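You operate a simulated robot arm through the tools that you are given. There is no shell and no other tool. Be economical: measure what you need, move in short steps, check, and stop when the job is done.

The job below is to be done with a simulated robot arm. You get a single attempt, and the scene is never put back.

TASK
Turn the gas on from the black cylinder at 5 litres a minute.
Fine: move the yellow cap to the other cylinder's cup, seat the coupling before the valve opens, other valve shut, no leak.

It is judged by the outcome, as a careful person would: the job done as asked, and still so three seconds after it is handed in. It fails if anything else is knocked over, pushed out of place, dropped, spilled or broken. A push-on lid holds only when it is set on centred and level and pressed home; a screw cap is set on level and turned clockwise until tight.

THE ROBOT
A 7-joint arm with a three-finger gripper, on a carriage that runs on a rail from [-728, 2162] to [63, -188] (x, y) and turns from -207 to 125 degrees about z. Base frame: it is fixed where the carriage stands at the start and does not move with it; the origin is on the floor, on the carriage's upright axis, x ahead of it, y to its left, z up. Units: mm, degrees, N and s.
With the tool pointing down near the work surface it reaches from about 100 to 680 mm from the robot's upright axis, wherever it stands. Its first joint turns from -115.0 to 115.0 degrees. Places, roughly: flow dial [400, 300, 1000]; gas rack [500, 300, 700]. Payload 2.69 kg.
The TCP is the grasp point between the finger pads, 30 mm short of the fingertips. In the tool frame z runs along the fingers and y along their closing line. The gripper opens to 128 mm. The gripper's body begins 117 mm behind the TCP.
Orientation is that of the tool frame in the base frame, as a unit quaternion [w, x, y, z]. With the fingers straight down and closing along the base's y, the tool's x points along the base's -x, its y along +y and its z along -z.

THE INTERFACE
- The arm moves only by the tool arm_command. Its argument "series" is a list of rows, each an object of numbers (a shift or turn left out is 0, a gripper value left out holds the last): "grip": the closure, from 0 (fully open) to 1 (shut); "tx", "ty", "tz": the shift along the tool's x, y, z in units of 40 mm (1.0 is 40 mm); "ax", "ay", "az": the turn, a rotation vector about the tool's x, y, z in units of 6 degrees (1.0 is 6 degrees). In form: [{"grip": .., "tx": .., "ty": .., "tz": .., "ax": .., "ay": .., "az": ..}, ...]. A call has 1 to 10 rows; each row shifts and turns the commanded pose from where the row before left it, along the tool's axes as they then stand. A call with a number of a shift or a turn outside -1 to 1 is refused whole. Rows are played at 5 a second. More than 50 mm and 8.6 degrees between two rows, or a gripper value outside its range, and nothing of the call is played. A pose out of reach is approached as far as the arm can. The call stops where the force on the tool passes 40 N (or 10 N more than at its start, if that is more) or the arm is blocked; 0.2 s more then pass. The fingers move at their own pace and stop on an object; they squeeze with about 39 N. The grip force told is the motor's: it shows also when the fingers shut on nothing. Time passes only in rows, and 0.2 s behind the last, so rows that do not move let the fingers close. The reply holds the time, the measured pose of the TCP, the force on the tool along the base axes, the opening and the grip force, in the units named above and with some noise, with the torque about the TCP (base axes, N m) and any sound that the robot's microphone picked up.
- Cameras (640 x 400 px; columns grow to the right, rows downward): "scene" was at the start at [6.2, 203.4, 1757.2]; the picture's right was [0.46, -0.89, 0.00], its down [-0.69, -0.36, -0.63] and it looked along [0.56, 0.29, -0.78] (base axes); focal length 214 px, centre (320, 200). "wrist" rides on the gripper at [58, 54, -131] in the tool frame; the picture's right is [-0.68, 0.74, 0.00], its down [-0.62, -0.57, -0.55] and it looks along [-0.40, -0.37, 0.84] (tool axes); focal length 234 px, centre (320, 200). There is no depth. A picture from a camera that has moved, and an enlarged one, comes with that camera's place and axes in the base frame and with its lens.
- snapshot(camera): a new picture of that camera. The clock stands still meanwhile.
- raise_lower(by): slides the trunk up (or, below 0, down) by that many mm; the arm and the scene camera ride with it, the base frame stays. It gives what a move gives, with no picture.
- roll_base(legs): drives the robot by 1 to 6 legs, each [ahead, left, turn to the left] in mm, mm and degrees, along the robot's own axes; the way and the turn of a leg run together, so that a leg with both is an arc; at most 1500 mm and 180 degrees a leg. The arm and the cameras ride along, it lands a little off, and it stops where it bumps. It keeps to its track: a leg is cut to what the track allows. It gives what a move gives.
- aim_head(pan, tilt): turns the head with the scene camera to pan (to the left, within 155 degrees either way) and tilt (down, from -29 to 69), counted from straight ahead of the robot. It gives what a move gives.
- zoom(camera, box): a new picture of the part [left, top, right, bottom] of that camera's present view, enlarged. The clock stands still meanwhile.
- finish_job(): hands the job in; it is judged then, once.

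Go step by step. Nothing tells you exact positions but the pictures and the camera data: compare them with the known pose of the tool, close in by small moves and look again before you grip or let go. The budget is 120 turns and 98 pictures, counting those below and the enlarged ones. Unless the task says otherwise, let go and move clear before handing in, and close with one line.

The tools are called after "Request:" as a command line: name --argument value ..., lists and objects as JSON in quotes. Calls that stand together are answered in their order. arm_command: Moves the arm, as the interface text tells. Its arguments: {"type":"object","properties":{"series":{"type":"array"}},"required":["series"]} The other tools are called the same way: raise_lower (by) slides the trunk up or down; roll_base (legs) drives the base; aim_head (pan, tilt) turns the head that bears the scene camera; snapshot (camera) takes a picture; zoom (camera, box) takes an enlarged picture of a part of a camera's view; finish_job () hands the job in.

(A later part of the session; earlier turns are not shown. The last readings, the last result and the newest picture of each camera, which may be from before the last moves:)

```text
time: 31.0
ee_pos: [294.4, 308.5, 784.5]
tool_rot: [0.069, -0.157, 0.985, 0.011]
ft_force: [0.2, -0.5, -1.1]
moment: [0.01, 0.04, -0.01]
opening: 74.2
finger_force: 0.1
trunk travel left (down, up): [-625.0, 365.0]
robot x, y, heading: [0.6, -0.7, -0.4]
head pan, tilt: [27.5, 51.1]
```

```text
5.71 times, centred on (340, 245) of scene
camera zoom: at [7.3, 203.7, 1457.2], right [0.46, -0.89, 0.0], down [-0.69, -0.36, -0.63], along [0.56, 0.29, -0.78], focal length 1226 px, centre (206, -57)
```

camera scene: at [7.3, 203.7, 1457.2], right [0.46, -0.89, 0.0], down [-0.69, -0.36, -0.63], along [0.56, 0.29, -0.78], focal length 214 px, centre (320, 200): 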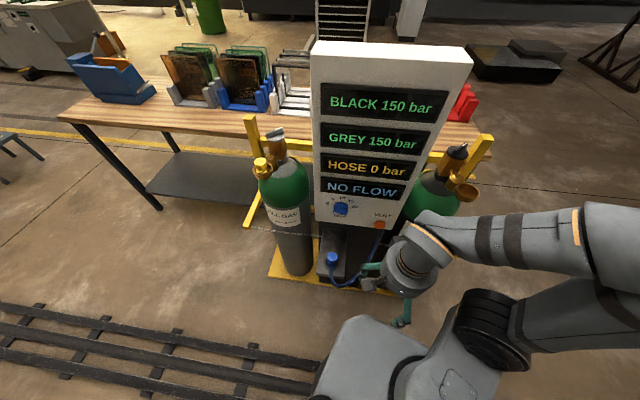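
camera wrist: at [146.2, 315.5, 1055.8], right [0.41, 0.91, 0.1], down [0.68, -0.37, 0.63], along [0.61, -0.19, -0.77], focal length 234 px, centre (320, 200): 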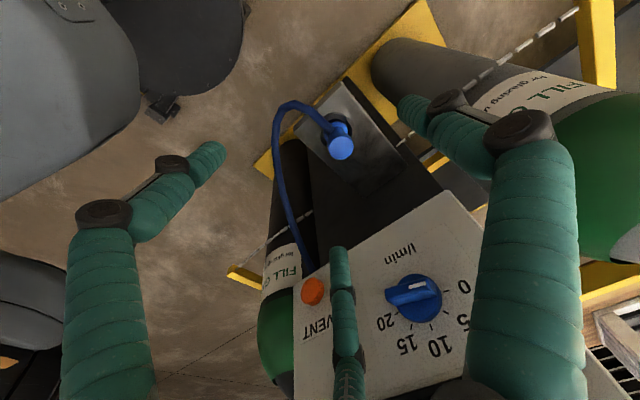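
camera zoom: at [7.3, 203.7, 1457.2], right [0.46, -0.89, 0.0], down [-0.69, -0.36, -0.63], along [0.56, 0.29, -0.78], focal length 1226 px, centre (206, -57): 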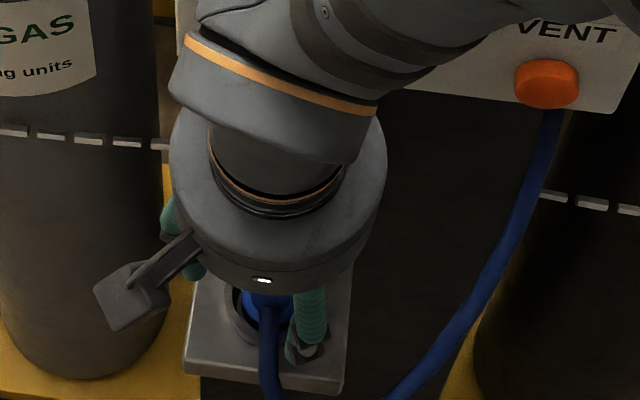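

Request:
arm_command --series '[{"grip": 0.7}, {}, {"grip": 0.85}, {}, {}, {}]'

Request:
zoom --camera "wrist" --box '[230, 80, 430, 230]'

```text
time: 32.4
ee_pos: [293.9, 309.2, 783.9]
tool_rot: [0.068, -0.158, 0.985, 0.011]
ft_force: [1.0, 0.3, -0.3]
moment: [0.0, -0.02, -0.02]
opening: 32.8
finger_force: 38.9
trunk travel left (down, up): [-625.0, 365.0]
robot x, y, heading: [-1.5, -1.1, -0.2]
head pan, tilt: [27.5, 51.1]
```

```text
2.67 times, centred on (330, 155) of wrist
camera zoom: at [204.1, 336.2, 905.8], right [0.41, 0.91, 0.09], down [0.68, -0.37, 0.63], along [0.61, -0.19, -0.77], focal length 624 px, centre (293, 320)
```

zoom: 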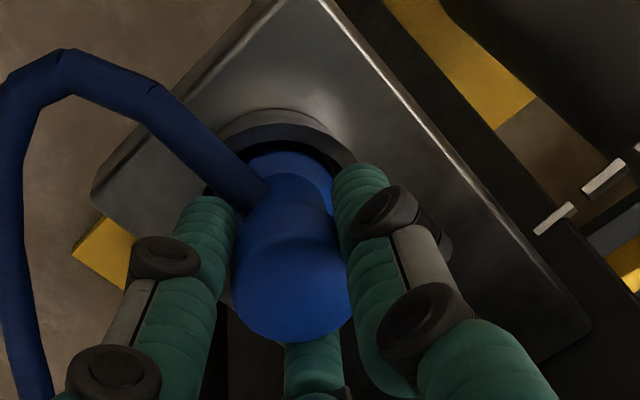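

Coupling held. Lift vertically 60 mm out of the holder.

Request:
arm_command --series '[{"tx": -0.02, "tz": -0.15}, {"tx": -0.035, "tz": -0.25}, {"tx": -0.055, "tz": -0.4}, {"tx": -0.055, "tz": -0.4}, {"tx": -0.042, "tz": -0.3}]'

Request:
snapshot --camera "wrist"

```text
time: 33.6
ee_pos: [295.3, 308.9, 845.6]
tool_rot: [0.069, -0.158, 0.985, 0.012]
ft_force: [0.5, -0.2, -0.3]
moment: [-0.01, -0.01, 0.02]
opening: 32.3
finger_force: 38.1
trunk travel left (down, up): [-625.0, 365.0]
robot x, y, heading: [0.5, -0.5, -0.5]
head pan, tilt: [27.5, 51.1]
```

```text
52 pictures are left
camera wrist: at [204.3, 336.4, 966.3], right [0.41, 0.91, 0.09], down [0.68, -0.37, 0.63], along [0.61, -0.19, -0.77], focal length 234 px, centre (320, 200)
```

wrist: 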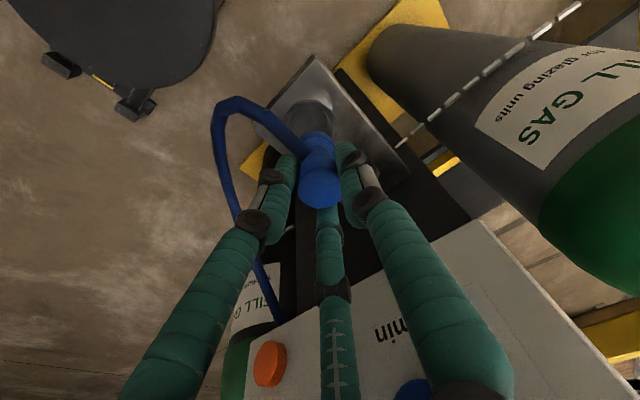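

The coupling is out. Draw it outward away from the panel, then carry it along the rack toward the black cup, keeping the hose slack.

Request:
arm_command --series '[{"tx": 0.68, "tz": -0.26}, {"tx": 0.68, "tz": -0.26}, {"tx": 0.68, "tz": -0.26}, {"ty": -0.9, "tx": -0.03, "tz": -0.22}, {"ty": -0.9, "tx": -0.03, "tz": -0.22}, {"ty": -0.9, "tx": -0.03, "tz": -0.22}, {"ty": -0.9, "tx": -0.03, "tz": -0.22}]'

Request:
snapshot --camera "scene"

```text
time: 35.2
ee_pos: [257.1, 143.5, 899.3]
tool_rot: [0.07, -0.158, 0.985, 0.013]
ft_force: [0.0, -0.1, -1.2]
moment: [0.06, 0.0, 0.04]
opening: 32.5
finger_force: 39.4
trunk travel left (down, up): [-625.0, 365.0]
robot x, y, heading: [1.0, 2.2, -0.4]
head pan, tilt: [27.5, 51.1]
```

```text
51 pictures are left
camera scene: at [7.4, 201.9, 1457.5], right [0.46, -0.89, 0.0], down [-0.69, -0.35, -0.63], along [0.56, 0.29, -0.78], focal length 214 px, centre (320, 200)
```

scene: 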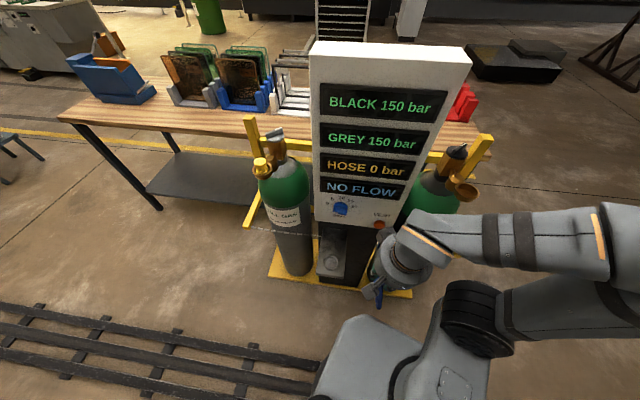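

Request:
arm_command --series '[{"ty": -0.675, "tx": -0.11, "tz": -0.78}, {"ty": -0.675, "tx": -0.11, "tz": -0.78}, {"ty": -0.675, "tx": -0.11, "tz": -0.78}, {"ty": -0.675, "tx": -0.11, "tz": -0.78}, {"ty": -0.675, "tx": -0.11, "tz": -0.78}, {"ty": -0.675, "tx": -0.11, "tz": -0.78}, {"ty": -0.675, "tx": -0.11, "tz": -0.78}]'

Request:
snapshot --camera "scene"

Request:
snapshot --camera "wrist"

```text
time: 36.8
ee_pos: [318.3, -33.6, 1120.2]
tool_rot: [0.069, -0.157, 0.985, 0.011]
ft_force: [0.5, 0.5, -1.3]
moment: [0.0, 0.01, 0.02]
opening: 32.5
finger_force: 39.3
trunk travel left (down, up): [-625.0, 365.0]
robot x, y, heading: [-2.2, 1.7, -0.4]
head pan, tilt: [27.5, 51.1]
```

```text
50 pictures are left
camera scene: at [7.5, 203.6, 1457.2], right [0.46, -0.89, 0.0], down [-0.69, -0.36, -0.63], along [0.56, 0.29, -0.78], focal length 214 px, centre (320, 200)
```

scene: 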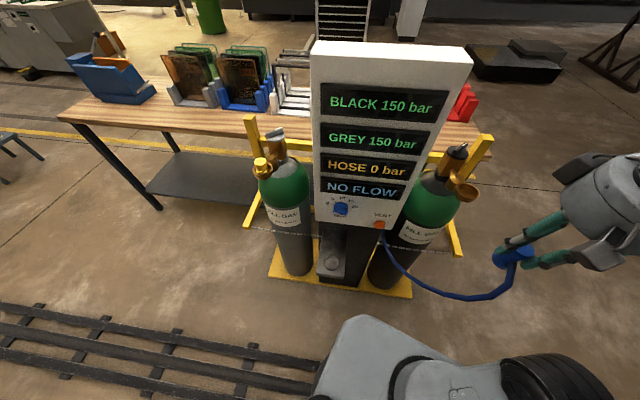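

```text
49 pictures are left
camera wrist: at [228.4, -6.5, 1241.8], right [0.41, 0.91, 0.09], down [0.68, -0.37, 0.63], along [0.61, -0.19, -0.77], focal length 234 px, centre (320, 200)
```

wrist: 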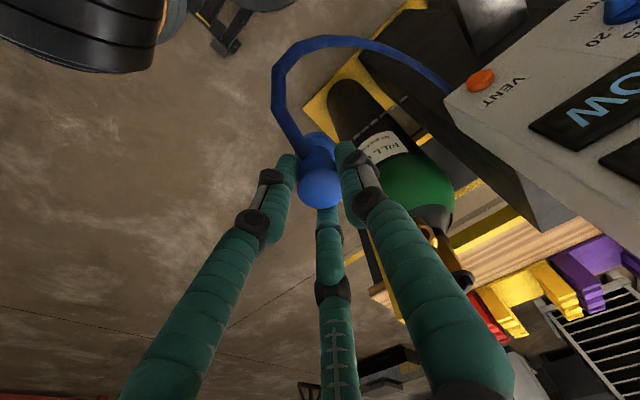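

Hose has slack. Advance toward the cup 150 mm and look.

Request:
arm_command --series '[{"tz": -0.35}, {"tx": -0.94, "tz": 0.12}, {"tx": -0.94, "tz": 0.12}, {"tx": -0.94, "tz": 0.13}, {"tx": -0.94, "tz": 0.13}, {}]'

Request:
zoom --camera "scene" --box '[400, 110, 560, 230]'

Request:
zoom --camera "wrist" --box '[240, 60, 440, 220]'

```text
time: 38.2
ee_pos: [459.9, 13.1, 1135.1]
tool_rot: [0.07, -0.157, 0.985, 0.01]
ft_force: [-0.3, 0.2, -0.3]
moment: [0.02, -0.02, 0.04]
opening: 32.3
finger_force: 38.8
trunk travel left (down, up): [-625.0, 365.0]
robot x, y, heading: [-4.7, 1.2, -0.6]
head pan, tilt: [27.5, 51.1]
```

```text
3.33 times, centred on (480, 170) of scene
camera zoom: at [6.9, 203.4, 1457.3], right [0.46, -0.89, 0.0], down [-0.69, -0.36, -0.63], along [0.56, 0.29, -0.78], focal length 715 px, centre (-213, 300)
```

zoom: 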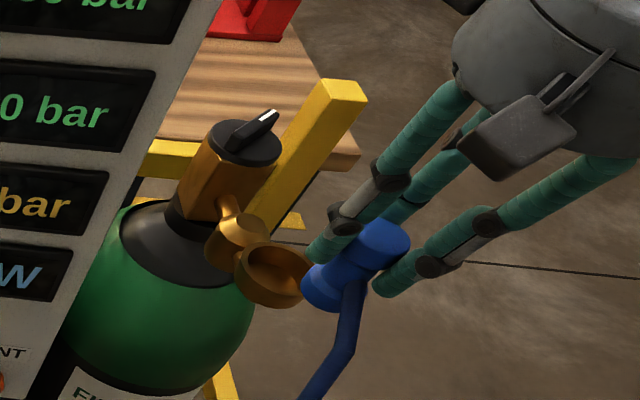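

```text
2.50 times, centred on (340, 140) of wrist
camera zoom: at [370.0, 39.6, 1256.7], right [0.41, 0.91, 0.1], down [0.68, -0.37, 0.63], along [0.61, -0.19, -0.77], focal length 585 px, centre (270, 350)
```

zoom: 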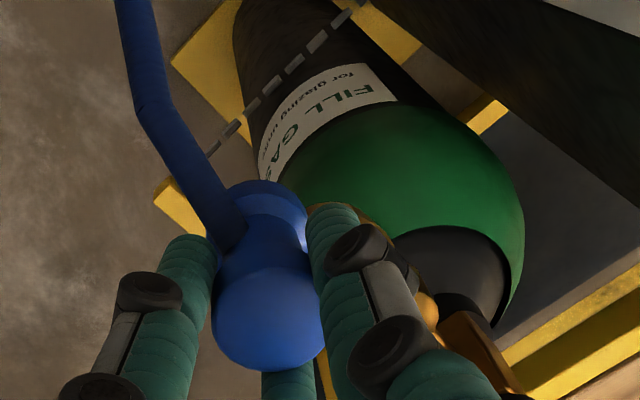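

Request:
arm_command --series '[{"tx": -0.71, "tz": 0.1}, {"tx": -0.71, "tz": 0.1}, {}]'

Request:
zoom --camera "scene" --box '[420, 130, 520, 220]'

Request:
zoom --camera "wrist" --box '[240, 60, 440, 220]'

```text
time: 39.0
ee_pos: [514.4, 30.6, 1135.4]
tool_rot: [0.07, -0.158, 0.985, 0.011]
ft_force: [-0.3, 0.3, -1.0]
moment: [0.01, -0.02, 0.0]
opening: 32.6
finger_force: 39.2
trunk travel left (down, up): [-625.0, 365.0]
robot x, y, heading: [-3.4, -0.4, -0.4]
head pan, tilt: [27.5, 51.1]
```

```text
4.44 times, centred on (470, 175) of scene
camera zoom: at [7.0, 203.4, 1457.3], right [0.46, -0.89, 0.0], down [-0.69, -0.36, -0.63], along [0.56, 0.29, -0.78], focal length 953 px, centre (-347, 311)
```

zoom: 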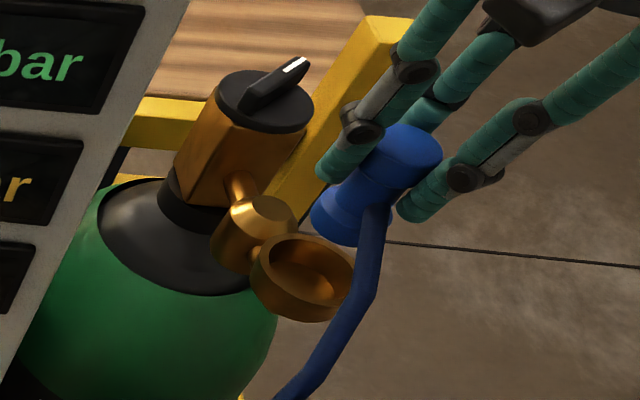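

```text
2.50 times, centred on (340, 140) of wrist
camera zoom: at [424.7, 57.2, 1257.0], right [0.41, 0.91, 0.1], down [0.68, -0.37, 0.63], along [0.61, -0.19, -0.77], focal length 585 px, centre (270, 350)
```

zoom: 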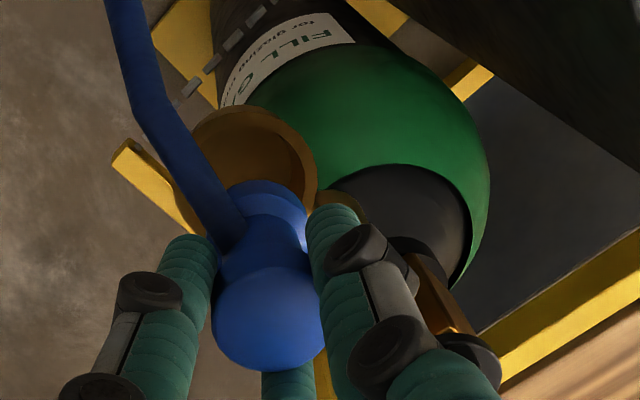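

Request:
arm_command --series '[{"tx": 0.03, "ty": 0.06, "tz": 0.31}, {"tx": 0.04, "tz": 0.31}, {}]'

Request:
zoom --camera "scene" --box '[440, 150, 500, 200]'

Request:
zoom --camera "wrist" --box '[260, 80, 400, 195]'

```text
time: 39.8
ee_pos: [512.8, 34.7, 1109.7]
tool_rot: [0.069, -0.158, 0.985, 0.011]
ft_force: [0.9, 0.5, -1.0]
moment: [0.0, -0.02, 0.02]
opening: 32.5
finger_force: 39.3
trunk travel left (down, up): [-625.0, 365.0]
robot x, y, heading: [-1.2, 1.6, -0.4]
head pan, tilt: [27.5, 51.1]
```

```text
8.00 times, centred on (470, 175) of scene
camera zoom: at [7.4, 203.8, 1457.2], right [0.46, -0.89, 0.0], down [-0.69, -0.36, -0.63], along [0.56, 0.29, -0.78], focal length 1716 px, centre (-880, 400)
```

zoom: 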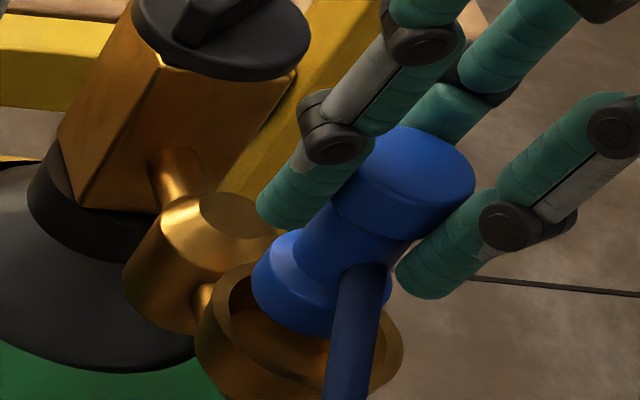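

```text
3.48 times, centred on (330, 138) of wrist
camera zoom: at [424.0, 60.5, 1231.8], right [0.41, 0.91, 0.09], down [0.68, -0.37, 0.63], along [0.61, -0.19, -0.77], focal length 814 px, centre (285, 417)
```

zoom: 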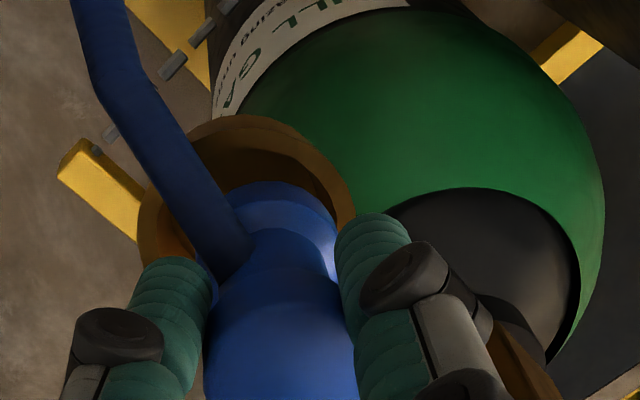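

The two views disagree slightly; the coupling looks ~4 mm too far toward +y. I'll shift back 4 mm and lower a little so the gap can be judged directly.

Request:
arm_command --series '[{"ty": -0.1, "tx": 0.02, "tz": 0.15}, {}]'

Request:
zoom --camera "scene" --box '[440, 150, 500, 200]'

Request:
zoom --camera "wrist" --box '[260, 80, 400, 195]'

```text
time: 40.4
ee_pos: [515.1, 30.1, 1104.5]
tool_rot: [0.07, -0.158, 0.985, 0.012]
ft_force: [-0.8, 0.8, -0.1]
moment: [-0.04, 0.02, 0.01]
opening: 32.5
finger_force: 39.4
trunk travel left (down, up): [-625.0, 365.0]
robot x, y, heading: [1.5, -0.8, -0.8]
head pan, tilt: [27.5, 51.1]
```

```text
8.00 times, centred on (470, 175) of scene
camera zoom: at [7.4, 203.8, 1457.2], right [0.46, -0.89, 0.0], down [-0.69, -0.36, -0.63], along [0.56, 0.29, -0.78], focal length 1716 px, centre (-880, 400)
```

zoom: 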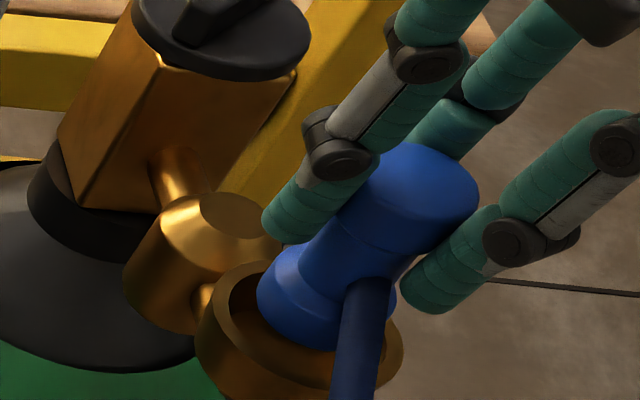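

```text
3.48 times, centred on (330, 138) of wrist
camera zoom: at [425.6, 56.3, 1225.9], right [0.41, 0.91, 0.09], down [0.68, -0.37, 0.63], along [0.61, -0.19, -0.77], focal length 814 px, centre (285, 417)
```

zoom: 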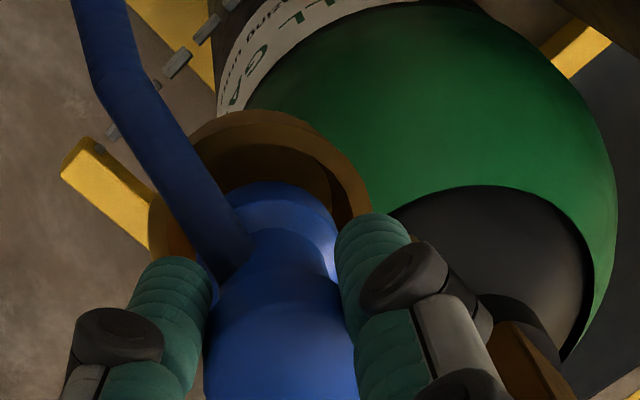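

With perspective accounted for, both views now agree the coupling is centred. Lower gently.

Request:
arm_command --series '[{"tx": 0.021, "tz": 0.15}, {"tx": 0.021, "tz": 0.15}, {}]'

Request:
zoom --camera "scene" --box '[440, 150, 500, 200]'

```text
time: 41.2
ee_pos: [515.3, 30.2, 1092.5]
tool_rot: [0.068, -0.159, 0.985, 0.012]
ft_force: [-0.2, -0.4, 0.0]
moment: [-0.01, 0.02, 0.01]
opening: 32.5
finger_force: 38.9
trunk travel left (down, up): [-625.0, 365.0]
robot x, y, heading: [-1.3, -0.4, -0.5]
head pan, tilt: [27.5, 51.1]
```

```text
8.00 times, centred on (470, 175) of scene
camera zoom: at [7.4, 203.7, 1457.2], right [0.46, -0.89, 0.0], down [-0.69, -0.36, -0.63], along [0.56, 0.29, -0.78], focal length 1716 px, centre (-880, 400)
```

zoom: 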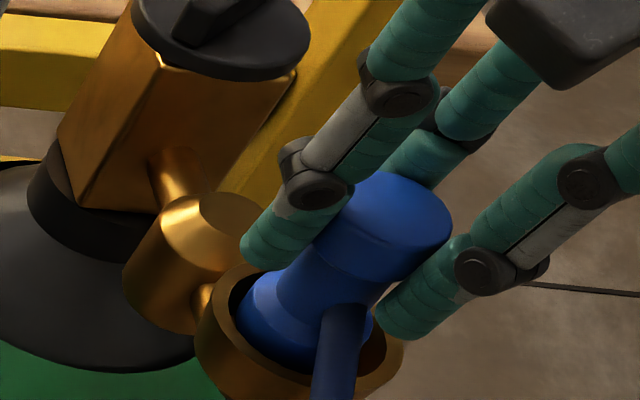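

Request:
arm_command --series '[{"tx": 0.014, "tz": 0.1}, {"tx": 0.014, "tz": 0.1}, {"tx": 0.007, "tz": 0.05}, {"tx": 0.007, "tz": 0.05}, {}]'

```text
time: 42.4
ee_pos: [514.7, 28.5, 1081.8]
tool_rot: [0.073, -0.159, 0.985, 0.01]
ft_force: [6.2, -0.5, 32.5]
moment: [0.06, 0.06, 0.02]
opening: 32.2
finger_force: 39.1
trunk travel left (down, up): [-625.0, 365.0]
robot x, y, heading: [4.5, 2.2, -0.3]
head pan, tilt: [27.5, 51.1]
```

Contact at the expected depth. One more small press, then look.

Request:
arm_command --series '[{"tx": 0.005, "tz": 0.03}, {}]'

Request:
zoom --camera "scene" --box '[440, 150, 500, 200]'

Request:
zoom --camera "wrist" --box '[260, 80, 400, 195]'

```text
time: 43.0
ee_pos: [514.2, 29.3, 1080.1]
tool_rot: [0.073, -0.157, 0.985, 0.01]
ft_force: [8.2, 0.0, 34.0]
moment: [0.0, -0.02, 0.07]
opening: 32.0
finger_force: 39.0
trunk travel left (down, up): [-625.0, 365.0]
robot x, y, heading: [1.5, 0.7, -0.4]
head pan, tilt: [27.5, 51.1]
```

```text
8.00 times, centred on (470, 175) of scene
camera zoom: at [5.4, 203.5, 1457.3], right [0.46, -0.89, 0.0], down [-0.69, -0.36, -0.63], along [0.56, 0.29, -0.78], focal length 1716 px, centre (-880, 400)
```

zoom: 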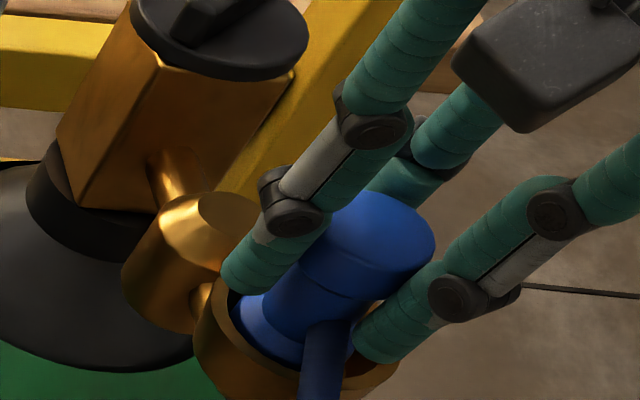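

```text
3.48 times, centred on (330, 138) of wrist
camera zoom: at [424.2, 56.6, 1201.5], right [0.41, 0.91, 0.1], down [0.68, -0.37, 0.63], along [0.61, -0.19, -0.77], focal length 814 px, centre (285, 417)
```

zoom: 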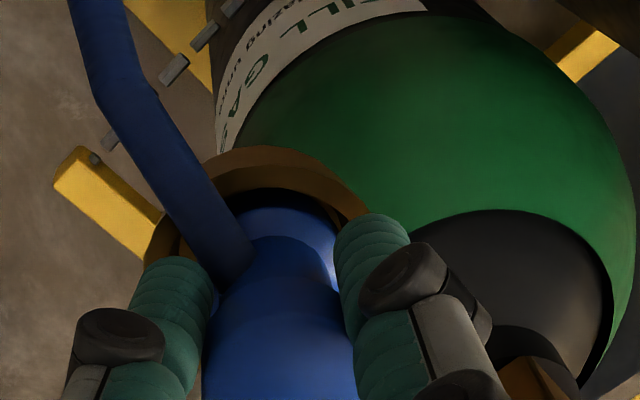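

Coupling is bottomed with the same depth as in its holder. Relieve, release and retreat upward to check.

Request:
arm_command --series '[{"tx": -0.006, "tz": -0.045}, {"grip": 0.7}, {"grip": 0.5}, {}, {"tz": -0.4}, {"tz": -1}, {"tz": -1}]'

Request:
zoom --camera "scene" --box '[440, 150, 500, 200]'

Request:
snapshot --camera "wrist"

```text
time: 44.6
ee_pos: [501.6, 30.2, 1174.2]
tool_rot: [0.07, -0.16, 0.985, 0.01]
ft_force: [-0.4, 1.1, 0.0]
moment: [-0.23, -0.01, -0.02]
opening: 63.9
finger_force: 0.0
trunk travel left (down, up): [-625.0, 365.0]
robot x, y, heading: [2.3, 3.2, -0.7]
head pan, tilt: [27.5, 51.1]
```

```text
8.00 times, centred on (470, 175) of scene
camera zoom: at [7.5, 208.6, 1456.4], right [0.46, -0.89, 0.0], down [-0.69, -0.36, -0.63], along [0.56, 0.28, -0.78], focal length 1716 px, centre (-880, 400)
```

zoom: 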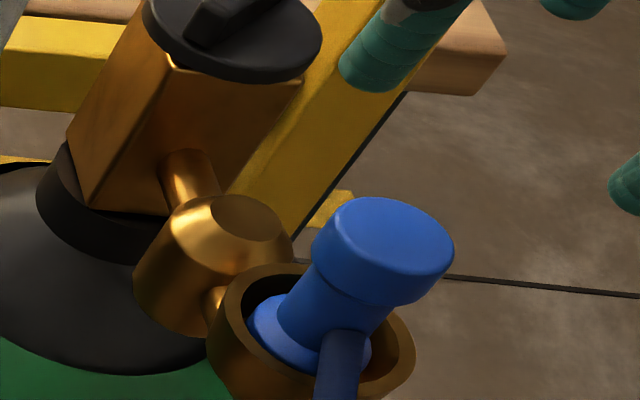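

```text
36 pictures are left
camera wrist: at [411.6, 58.1, 1295.5], right [0.4, 0.91, 0.09], down [0.68, -0.37, 0.63], along [0.61, -0.19, -0.77], focal length 234 px, centre (320, 200)
```

wrist: 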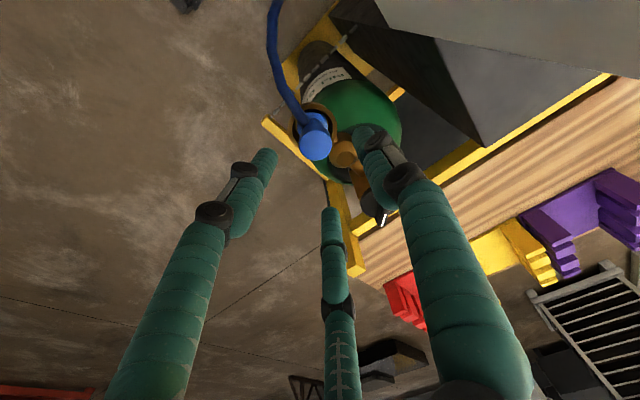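

The coupling sits upright in the black cup. Next: the black valve knob, at about (648, 75, 1052), bar handle pointing about −26°. I level the tool, turn the grip across the bar, and move over it.

Request:
arm_command --series '[{"tz": -0.5, "ay": 0.665}, {"ay": 0.665}, {"az": 1}, {"az": 1}, {"az": 1}, {"az": 1}, {"az": 1}, {"az": 1}, {"az": 1}, {"az": 0.43}]'

Request:
arm_command --series '[{"tx": -0.7, "ty": 0.65}, {"tx": -0.7, "ty": 0.65}, {"tx": -0.7, "ty": 0.65}, {"tx": -0.69, "ty": 0.66}, {}]'

Request:
snapshot --camera "wrist"

```text
time: 46.8
ee_pos: [429.8, 46.2, 1157.0]
tool_rot: [0.001, 0.229, 0.973, 0.001]
ft_force: [-0.9, 1.3, -0.4]
moment: [-0.02, 0.0, 0.03]
opening: 63.9
finger_force: 0.1
out of reach, approached as far as the arm can: row 1, 2
trunk travel left (down, up): [-625.0, 365.0]
robot x, y, heading: [0.2, -0.4, -0.1]
head pan, tilt: [27.5, 51.1]
```

```text
time: 48.0
ee_pos: [491.8, 70.2, 1141.0]
tool_rot: [0.001, 0.229, 0.973, 0.0]
ft_force: [-0.1, 0.0, 1.1]
moment: [0.02, -0.02, -0.02]
opening: 64.1
finger_force: 0.1
out of reach, approached as far as the arm can: row 1, 2, 3, 4
trunk travel left (down, up): [-625.0, 365.0]
robot x, y, heading: [-0.9, 1.6, -0.2]
head pan, tilt: [27.5, 51.1]
```

```text
35 pictures are left
camera wrist: at [462.7, 143.5, 1272.0], right [0.93, 0.36, 0.0], down [0.3, -0.78, 0.55], along [0.2, -0.51, -0.84], focal length 234 px, centre (320, 200)
```

wrist: 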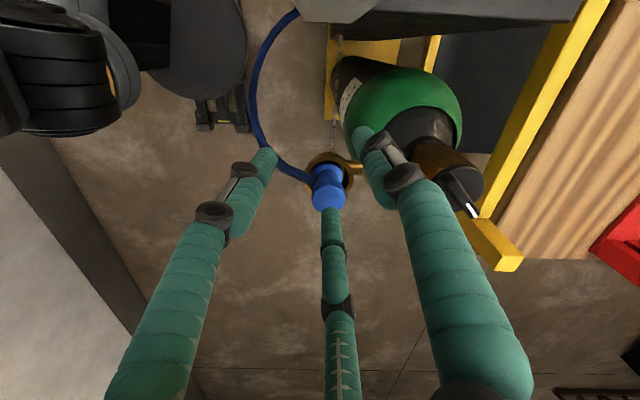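

The trunk is too low for that reach; raise it 300 mm, then approach from above.

Request:
raise_lower --by 300

Request:
arm_command --series '[{"tz": 1}, {"tz": 1}, {"tz": 1}, {"tz": 1}, {}]'

```text
time: 51.0
ee_pos: [493.0, 69.1, 1441.0]
tool_rot: [0.0, 0.228, 0.974, 0.0]
ft_force: [0.3, 0.5, 0.0]
moment: [-0.01, 0.0, 0.01]
opening: 64.1
finger_force: 0.2
trunk travel left (down, up): [-925.0, 65.0]
robot x, y, heading: [-0.8, 3.2, -0.4]
head pan, tilt: [27.5, 51.1]
```

```text
time: 52.2
ee_pos: [492.2, 69.5, 1281.3]
tool_rot: [0.0, 0.228, 0.974, 0.001]
ft_force: [0.2, -0.8, -0.4]
moment: [0.03, -0.01, -0.01]
opening: 64.2
finger_force: 0.1
trunk travel left (down, up): [-925.0, 65.0]
robot x, y, heading: [1.1, 0.4, -0.6]
head pan, tilt: [27.5, 51.1]
```

Request:
arm_command --series '[{"tx": -0.7, "ty": 0.37, "tz": 0.5}, {"tx": -0.7, "ty": 0.37, "tz": 0.5}, {"tx": -0.7, "ty": 0.37, "tz": 0.5}, {"tx": -0.7, "ty": 0.37, "tz": 0.5}, {"tx": -0.65, "ty": 0.35}, {}]'

Request:
snapshot --camera "wrist"

```text
time: 53.6
ee_pos: [647.2, 74.6, 1201.2]
tool_rot: [0.001, 0.228, 0.974, 0.001]
ft_force: [0.3, 0.9, -0.1]
moment: [-0.02, -0.04, -0.03]
opening: 64.1
finger_force: 0.0
trunk travel left (down, up): [-925.0, 65.0]
robot x, y, heading: [1.8, -2.1, -0.5]
head pan, tilt: [27.5, 51.1]
```

```text
34 pictures are left
camera wrist: at [619.3, 148.1, 1332.3], right [0.93, 0.36, 0.0], down [0.3, -0.78, 0.55], along [0.2, -0.51, -0.84], focal length 234 px, centre (320, 200)
```

wrist: 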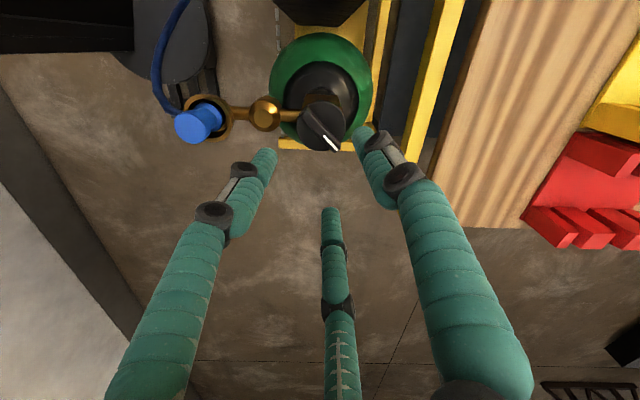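

Request:
zoom --camera "wrist" --box '[270, 70, 390, 170]'

Request:
zoom --camera "scene" --box '[385, 180, 475, 250]'

```text
4.00 times, centred on (330, 120) of wrist
camera zoom: at [619.3, 148.1, 1332.3], right [0.93, 0.36, 0.0], down [0.3, -0.78, 0.55], along [0.2, -0.51, -0.84], focal length 937 px, centre (280, 520)
```

zoom: 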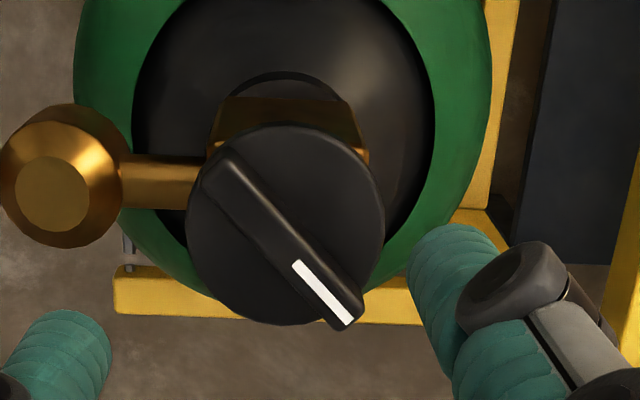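

```text
5.71 times, centred on (430, 215) of scene
camera zoom: at [6.4, 203.8, 1757.2], right [0.46, -0.89, 0.0], down [-0.69, -0.36, -0.63], along [0.56, 0.29, -0.78], focal length 1226 px, centre (-309, 114)
```

zoom: 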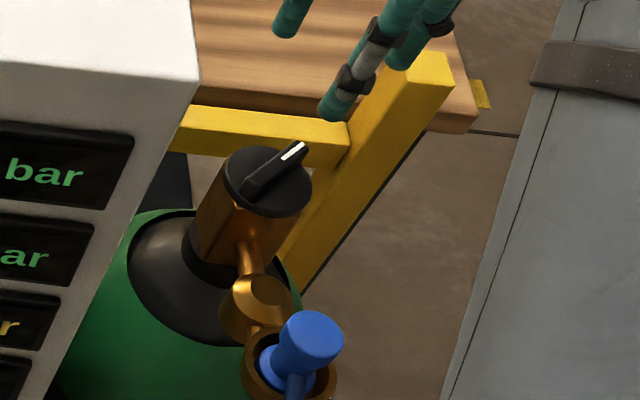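

Knob disc centre ≈ (650, 75.5, 1050), bar top ≈ 1068, bar at −28.5°. Lower so the tips straddle the bar and check.

Request:
arm_command --series '[{"tz": 0.9, "tx": -0.035, "ty": 0.05, "az": 0.42}, {"tz": 0.9}, {"tz": 0.7}, {}]'

Request:
zoom --camera "wrist" --box '[260, 90, 400, 210]'

Request:
zoom --camera "scene" --box '[385, 170, 475, 240]'

```text
time: 54.6
ee_pos: [651.6, 75.3, 1102.0]
tool_rot: [0.001, 0.25, 0.968, 0.001]
ft_force: [0.9, 0.2, 0.4]
moment: [-0.03, -0.04, 0.0]
opening: 64.1
finger_force: 0.0
trunk travel left (down, up): [-925.0, 65.0]
robot x, y, heading: [-2.0, 0.0, -0.7]
head pan, tilt: [27.5, 51.1]
```

```text
3.33 times, centred on (330, 150) of wrist
camera zoom: at [624.8, 150.7, 1232.1], right [0.95, 0.32, 0.0], down [0.26, -0.79, 0.55], along [0.18, -0.52, -0.84], focal length 781 px, centre (287, 367)
```

zoom: 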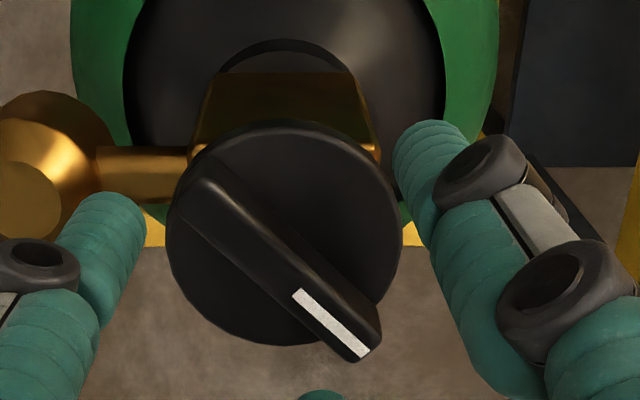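

```text
5.71 times, centred on (430, 205) of scene
camera zoom: at [6.7, 203.6, 1757.2], right [0.46, -0.89, 0.0], down [-0.69, -0.36, -0.63], along [0.56, 0.29, -0.78], focal length 1226 px, centre (-309, 171)
```

zoom: 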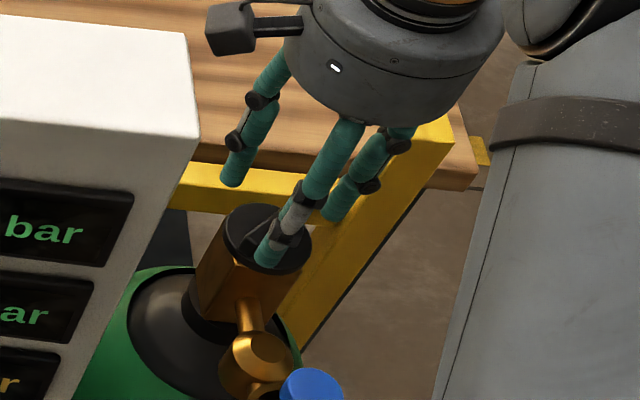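

Request:
arm_command --series '[{"tz": 0.25}, {"tz": 0.17}, {"grip": 0.75}, {}, {"grip": 0.97}, {}, {}, {}]'

Request:
zoom --camera "wrist" --box '[260, 90, 400, 210]'

```text
time: 56.4
ee_pos: [648.3, 68.9, 1084.7]
tool_rot: [0.0, 0.251, 0.968, 0.0]
ft_force: [-12.6, -22.2, -7.3]
moment: [-0.36, 0.43, 0.0]
opening: 20.9
finger_force: 41.6
trunk travel left (down, up): [-925.0, 65.0]
robot x, y, heading: [-1.8, 2.7, -0.5]
head pan, tilt: [27.5, 51.1]
```

```text
3.33 times, centred on (330, 150) of wrist
camera zoom: at [623.3, 144.2, 1215.4], right [0.95, 0.32, 0.0], down [0.27, -0.79, 0.55], along [0.17, -0.52, -0.84], focal length 781 px, centre (287, 367)
```

zoom: 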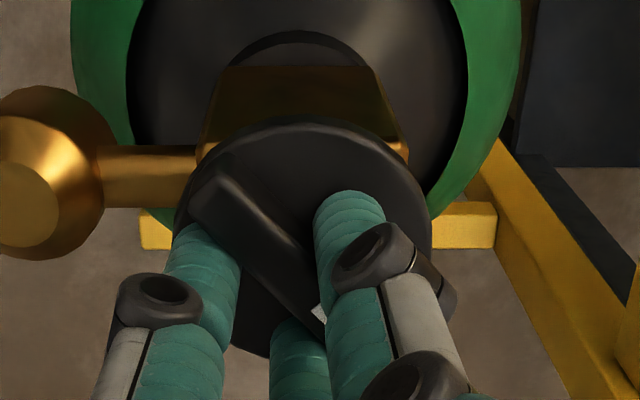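

The bar is 6–7 mm off the tool's centre line. I open slightly, recentre, lower 5 mm for more purchase, and close again.

Request:
arm_command --series '[{"grip": 0.7}, {}, {"ty": -0.17}, {"tz": 0.13}, {"grip": 0.97}, {}, {}, {}]'

```text
time: 58.2
ee_pos: [644.5, 71.8, 1082.2]
tool_rot: [0.002, 0.25, 0.968, 0.002]
ft_force: [-6.1, 7.2, 25.0]
moment: [0.37, 0.9, 0.07]
opening: 20.6
finger_force: 42.1
trunk travel left (down, up): [-925.0, 65.0]
robot x, y, heading: [-2.5, -0.3, -0.4]
head pan, tilt: [27.5, 51.1]
```

Tips touch the disc; raise 3 mm, then turn counter-clockwise 12° and see.

Request:
arm_command --series '[{"tz": -0.09}, {}, {"az": -1}, {"az": -1}, {}]'

```text
time: 59.4
ee_pos: [644.4, 67.9, 1082.3]
tool_rot: [-0.002, 0.15, 0.989, 0.001]
ft_force: [-9.1, 4.0, -6.4]
moment: [0.62, 0.62, -2.21]
opening: 23.0
finger_force: 45.2
trunk travel left (down, up): [-925.0, 65.0]
robot x, y, heading: [1.6, 1.3, -0.3]
head pan, tilt: [27.5, 51.1]
```

Request:
zoom --camera "wrist" --box '[260, 90, 400, 210]'

Request:
zoom --camera "scene" --box '[310, 165, 450, 270]'

```text
3.33 times, centred on (330, 150) of wrist
camera zoom: at [605.4, 137.4, 1213.4], right [0.86, 0.5, 0.0], down [0.42, -0.72, 0.55], along [0.27, -0.47, -0.84], focal length 781 px, centre (287, 367)
```

zoom: 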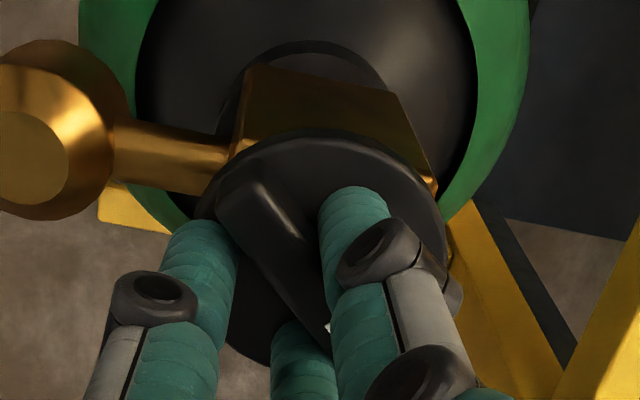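

```text
3.81 times, centred on (380, 218) of scene
camera zoom: at [6.4, 204.6, 1757.0], right [0.46, -0.89, 0.0], down [-0.69, -0.36, -0.63], along [0.56, 0.29, -0.78], focal length 817 px, centre (91, 133)
```

zoom: 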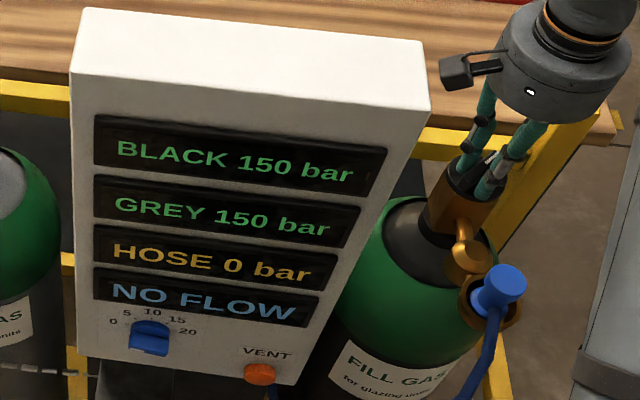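

The bar did not turn counter-clockwise (it slipped in the grip). I'll return to alignment and gently test the other direction by the same amount.

Request:
arm_command --series '[{"az": 1}, {"az": 1}, {}]'

Request:
arm_command --series '[{"az": 1}, {"az": 1}, {}]'

Request:
zoom --camera "wrist" --box '[260, 90, 400, 210]'

```text
time: 60.2
ee_pos: [645.8, 70.1, 1083.0]
tool_rot: [-0.001, 0.249, 0.969, -0.001]
ft_force: [-10.5, 5.4, -13.5]
moment: [-0.04, -0.19, 0.08]
opening: 20.4
finger_force: 45.6
trunk travel left (down, up): [-925.0, 65.0]
robot x, y, heading: [-2.0, 0.6, -0.3]
head pan, tilt: [27.5, 51.1]
```

```text
time: 61.0
ee_pos: [646.2, 71.0, 1082.6]
tool_rot: [0.0, 0.35, 0.937, 0.0]
ft_force: [-13.6, 7.3, -15.4]
moment: [-0.05, -0.17, 0.07]
opening: 20.4
finger_force: 45.2
trunk travel left (down, up): [-925.0, 65.0]
robot x, y, heading: [-1.2, -1.0, -0.7]
head pan, tilt: [27.5, 51.1]
```

```text
3.33 times, centred on (330, 150) of wrist
camera zoom: at [636.6, 150.0, 1213.1], right [0.99, 0.11, 0.0], down [0.09, -0.83, 0.55], along [0.06, -0.55, -0.84], focal length 781 px, centre (287, 367)
```

zoom: 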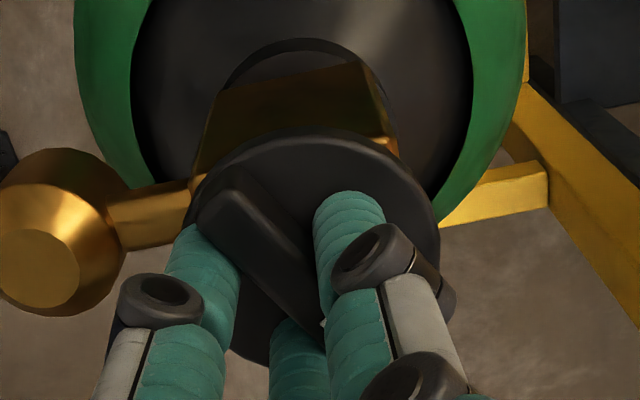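

The knob turns freely clockwise, so that is the opening direction. Continue 30° and read the display.

Request:
arm_command --series '[{"az": 1}, {"az": 1}, {"az": 1}, {"az": 1}, {"az": 1}, {}]'

Request:
zoom --camera "scene" --box '[310, 165, 450, 270]'

```text
time: 62.4
ee_pos: [645.6, 74.8, 1082.6]
tool_rot: [-0.001, 0.58, 0.814, 0.0]
ft_force: [-11.5, 17.1, -16.8]
moment: [0.36, 0.13, 0.07]
opening: 20.4
finger_force: 44.9
trunk travel left (down, up): [-925.0, 65.0]
robot x, y, heading: [-2.1, -1.6, -0.3]
head pan, tilt: [27.5, 51.1]
```

```text
3.81 times, centred on (380, 218) of scene
camera zoom: at [7.0, 208.4, 1756.6], right [0.46, -0.89, 0.0], down [-0.69, -0.36, -0.63], along [0.56, 0.28, -0.78], focal length 817 px, centre (91, 133)
```

zoom: 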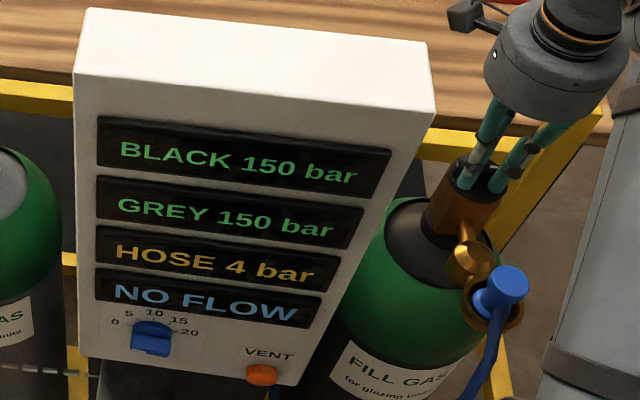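

Hose pressure is rising (4 bar) with no leak sound. Ease the side load and open further.

Request:
arm_command --series '[{"tx": 0.08, "ty": -0.03, "tz": 0.04}, {"az": 1}, {"az": 1}, {"az": 1}, {"az": 1}, {}]'

Request:
zoom --camera "scene" --box '[310, 165, 450, 270]'

```text
time: 63.8
ee_pos: [646.3, 76.3, 1082.0]
tool_rot: [0.002, 0.737, 0.676, 0.002]
ft_force: [2.0, 17.6, 7.9]
moment: [0.15, 0.0, 0.07]
opening: 20.2
finger_force: 45.1
trunk travel left (down, up): [-925.0, 65.0]
robot x, y, heading: [1.9, 0.1, -0.4]
head pan, tilt: [27.5, 51.1]
```

```text
3.81 times, centred on (380, 218) of scene
camera zoom: at [6.7, 208.1, 1756.8], right [0.46, -0.89, 0.0], down [-0.69, -0.36, -0.63], along [0.56, 0.28, -0.78], focal length 817 px, centre (91, 133)
```

zoom: 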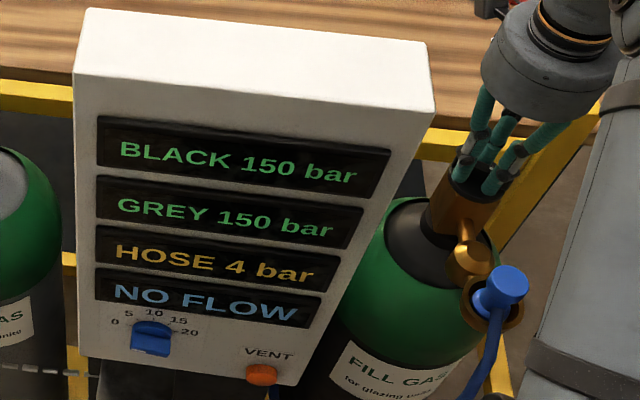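

Steady 4 bar. A last 24° to have the valve well open, then let go and rise.

Request:
arm_command --series '[{"tx": 0.08}, {"az": 1}, {"az": 1}, {"az": 1}, {"az": 1}, {}]'

Request:
arm_command --series '[{"grip": 0.75}, {"grip": 0.6}, {}, {"tz": -0.5}, {"tz": -1}, {"tz": -1}, {"tz": -1}]'

Request:
snapshot --camera "scene"

```text
time: 65.2
ee_pos: [648.3, 77.5, 1083.1]
tool_rot: [0.003, 0.861, 0.509, 0.002]
ft_force: [14.7, 12.6, 19.7]
moment: [-0.14, -0.21, 1.36]
opening: 20.5
finger_force: 45.2
trunk travel left (down, up): [-925.0, 65.0]
robot x, y, heading: [-1.7, 2.3, -0.3]
head pan, tilt: [27.5, 51.1]
```

```text
time: 66.8
ee_pos: [644.3, 74.3, 1223.4]
tool_rot: [0.0, 0.861, 0.508, 0.001]
ft_force: [0.3, -0.2, -0.8]
moment: [0.04, -0.04, 0.03]
opening: 50.9
finger_force: 0.0
trunk travel left (down, up): [-925.0, 65.0]
robot x, y, heading: [-1.0, 0.1, -0.5]
head pan, tilt: [27.5, 51.1]
```

```text
23 pictures are left
camera scene: at [5.7, 203.0, 1757.3], right [0.46, -0.89, 0.0], down [-0.69, -0.35, -0.63], along [0.56, 0.29, -0.78], focal length 214 px, centre (320, 200)
```

scene: 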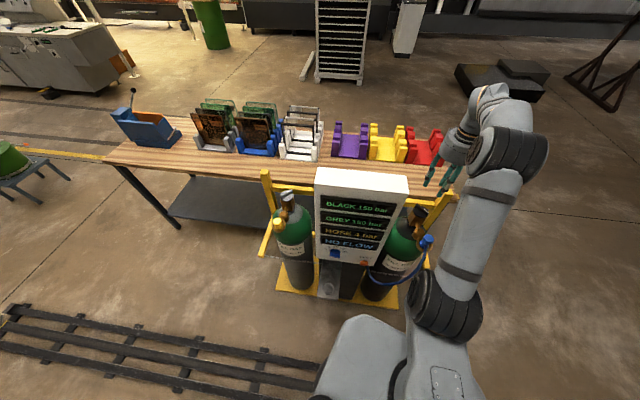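

Valve fully open at its stop, hose at 4 bar. Now the flow dial; zoom for detail.

Request:
zoom --camera "scene" --box '[315, 236, 375, 272]'

```text
10.67 times, centred on (345, 254) of scene
camera zoom: at [5.7, 203.0, 1757.3], right [0.46, -0.89, 0.0], down [-0.69, -0.35, -0.63], along [0.56, 0.29, -0.78], focal length 2288 px, centre (53, -376)
```

zoom: 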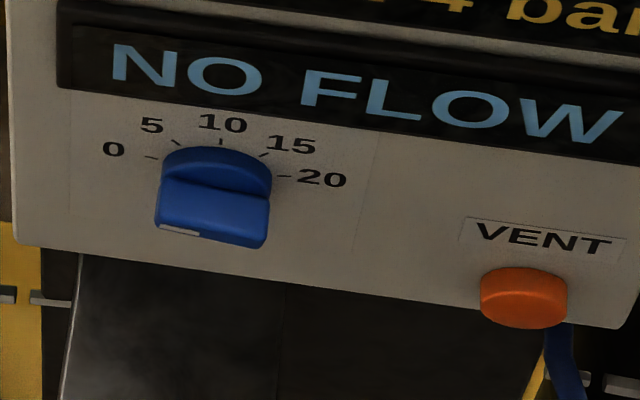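

The dial's mark points to 0 (left); 5 is 45° clockwise. I need a horizontal approach, gripping the horizontal bar from above and below. First rise, turn the tool to the rack direction and retract.

Request:
arm_command --series '[{"tz": -1}, {"tz": -1}, {"az": -1}, {"az": -1}, {"az": -1}, {"az": -1}, {"az": -1}, {"az": -1}, {"az": -1}, {"az": -0.92}]'

Request:
arm_command --series '[{"ty": -1}, {"ty": -1}, {"ty": -1}, {"ty": -1}, {"ty": -1}, {"ty": -1}, {"ty": -1}, {"ty": -1}, {}]'

Request:
roll_base --legs '[[-179, 531, 0]]'

```text
time: 69.0
ee_pos: [645.3, 74.5, 1301.5]
tool_rot: [0.001, 0.583, 0.813, 0.0]
ft_force: [0.4, 0.2, -0.1]
moment: [-0.02, -0.01, -0.02]
opening: 51.0
finger_force: 0.0
trunk travel left (down, up): [-925.0, 65.0]
robot x, y, heading: [0.2, 1.8, -0.5]
head pan, tilt: [27.5, 51.1]
```

```text
time: 71.0
ee_pos: [342.8, -31.4, 1300.6]
tool_rot: [0.0, 0.583, 0.812, 0.001]
ft_force: [-0.6, -0.8, -0.4]
moment: [0.12, 0.03, -0.05]
opening: 51.1
finger_force: 0.2
trunk travel left (down, up): [-925.0, 65.0]
robot x, y, heading: [-4.4, 0.2, -0.4]
head pan, tilt: [27.5, 51.1]
```

```text
time: 74.2
ee_pos: [165.2, 499.9, 1300.2]
tool_rot: [0.0, 0.585, 0.811, 0.001]
ft_force: [-0.1, -0.4, 0.7]
moment: [-0.02, -0.01, 0.02]
opening: 51.2
finger_force: 0.1
trunk travel left (down, up): [-925.0, 65.0]
robot x, y, heading: [-180.2, 530.4, -0.7]
head pan, tilt: [27.5, 51.1]
```

Request:
arm_command --series '[{"tx": -1}, {"tx": -1}, {"tx": -1}, {"tx": -1}, {"tx": -0.5}, {"ax": -1}, {"ax": -1}, {"ax": -1}, {"ax": -1}, {"ax": -1}]'

Request:
arm_command --series '[{"ax": -1}, {"ax": -1}, {"ax": -1}, {"ax": -1}, {"ax": -1}, {"ax": -1}, {"ax": -1}, {"ax": -1}, {"ax": -1}, {"ax": -1}]'

Request:
aim_head --pan -12 --tilt 45

Request:
snapshot --camera "scene"

```text
time: 76.4
ee_pos: [219.6, 327.9, 1300.9]
tool_rot: [0.152, 0.565, 0.783, 0.211]
ft_force: [0.4, 0.2, -0.2]
moment: [0.0, 0.01, -0.01]
opening: 51.2
finger_force: 0.1
trunk travel left (down, up): [-925.0, 65.0]
robot x, y, heading: [-179.8, 528.4, -0.7]
head pan, tilt: [27.5, 51.1]
```

```text
time: 78.6
ee_pos: [219.8, 327.1, 1300.1]
tool_rot: [0.415, 0.414, 0.571, 0.574]
ft_force: [0.2, -0.3, -0.2]
moment: [-0.03, 0.01, 0.03]
opening: 51.3
finger_force: 0.1
trunk travel left (down, up): [-925.0, 65.0]
robot x, y, heading: [-178.5, 528.1, -0.7]
head pan, tilt: [27.5, 51.1]
```

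```text
time: 79.7
ee_pos: [220.6, 327.7, 1300.7]
tool_rot: [0.414, 0.413, 0.574, 0.573]
ft_force: [0.3, 1.1, 0.5]
moment: [0.04, 0.01, -0.01]
opening: 51.0
finger_force: 0.0
trunk travel left (down, up): [-925.0, 65.0]
robot x, y, heading: [-173.4, 530.3, -0.8]
head pan, tilt: [-12.0, 45.0]
```

```text
21 pictures are left
camera scene: at [-157.9, 680.0, 1765.6], right [-0.22, -0.98, 0.0], down [-0.69, 0.15, -0.71], along [0.69, -0.15, -0.71], focal length 214 px, centre (320, 200)
```

scene: 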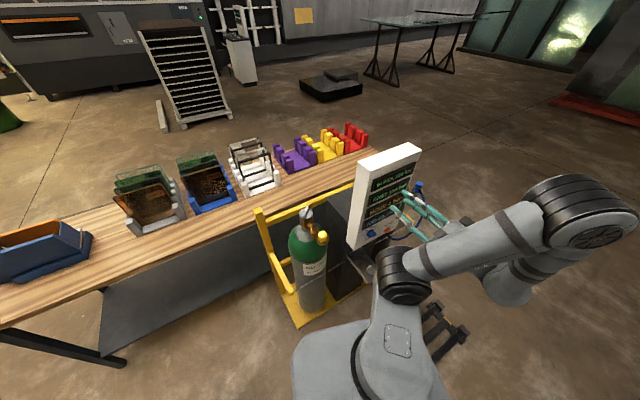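

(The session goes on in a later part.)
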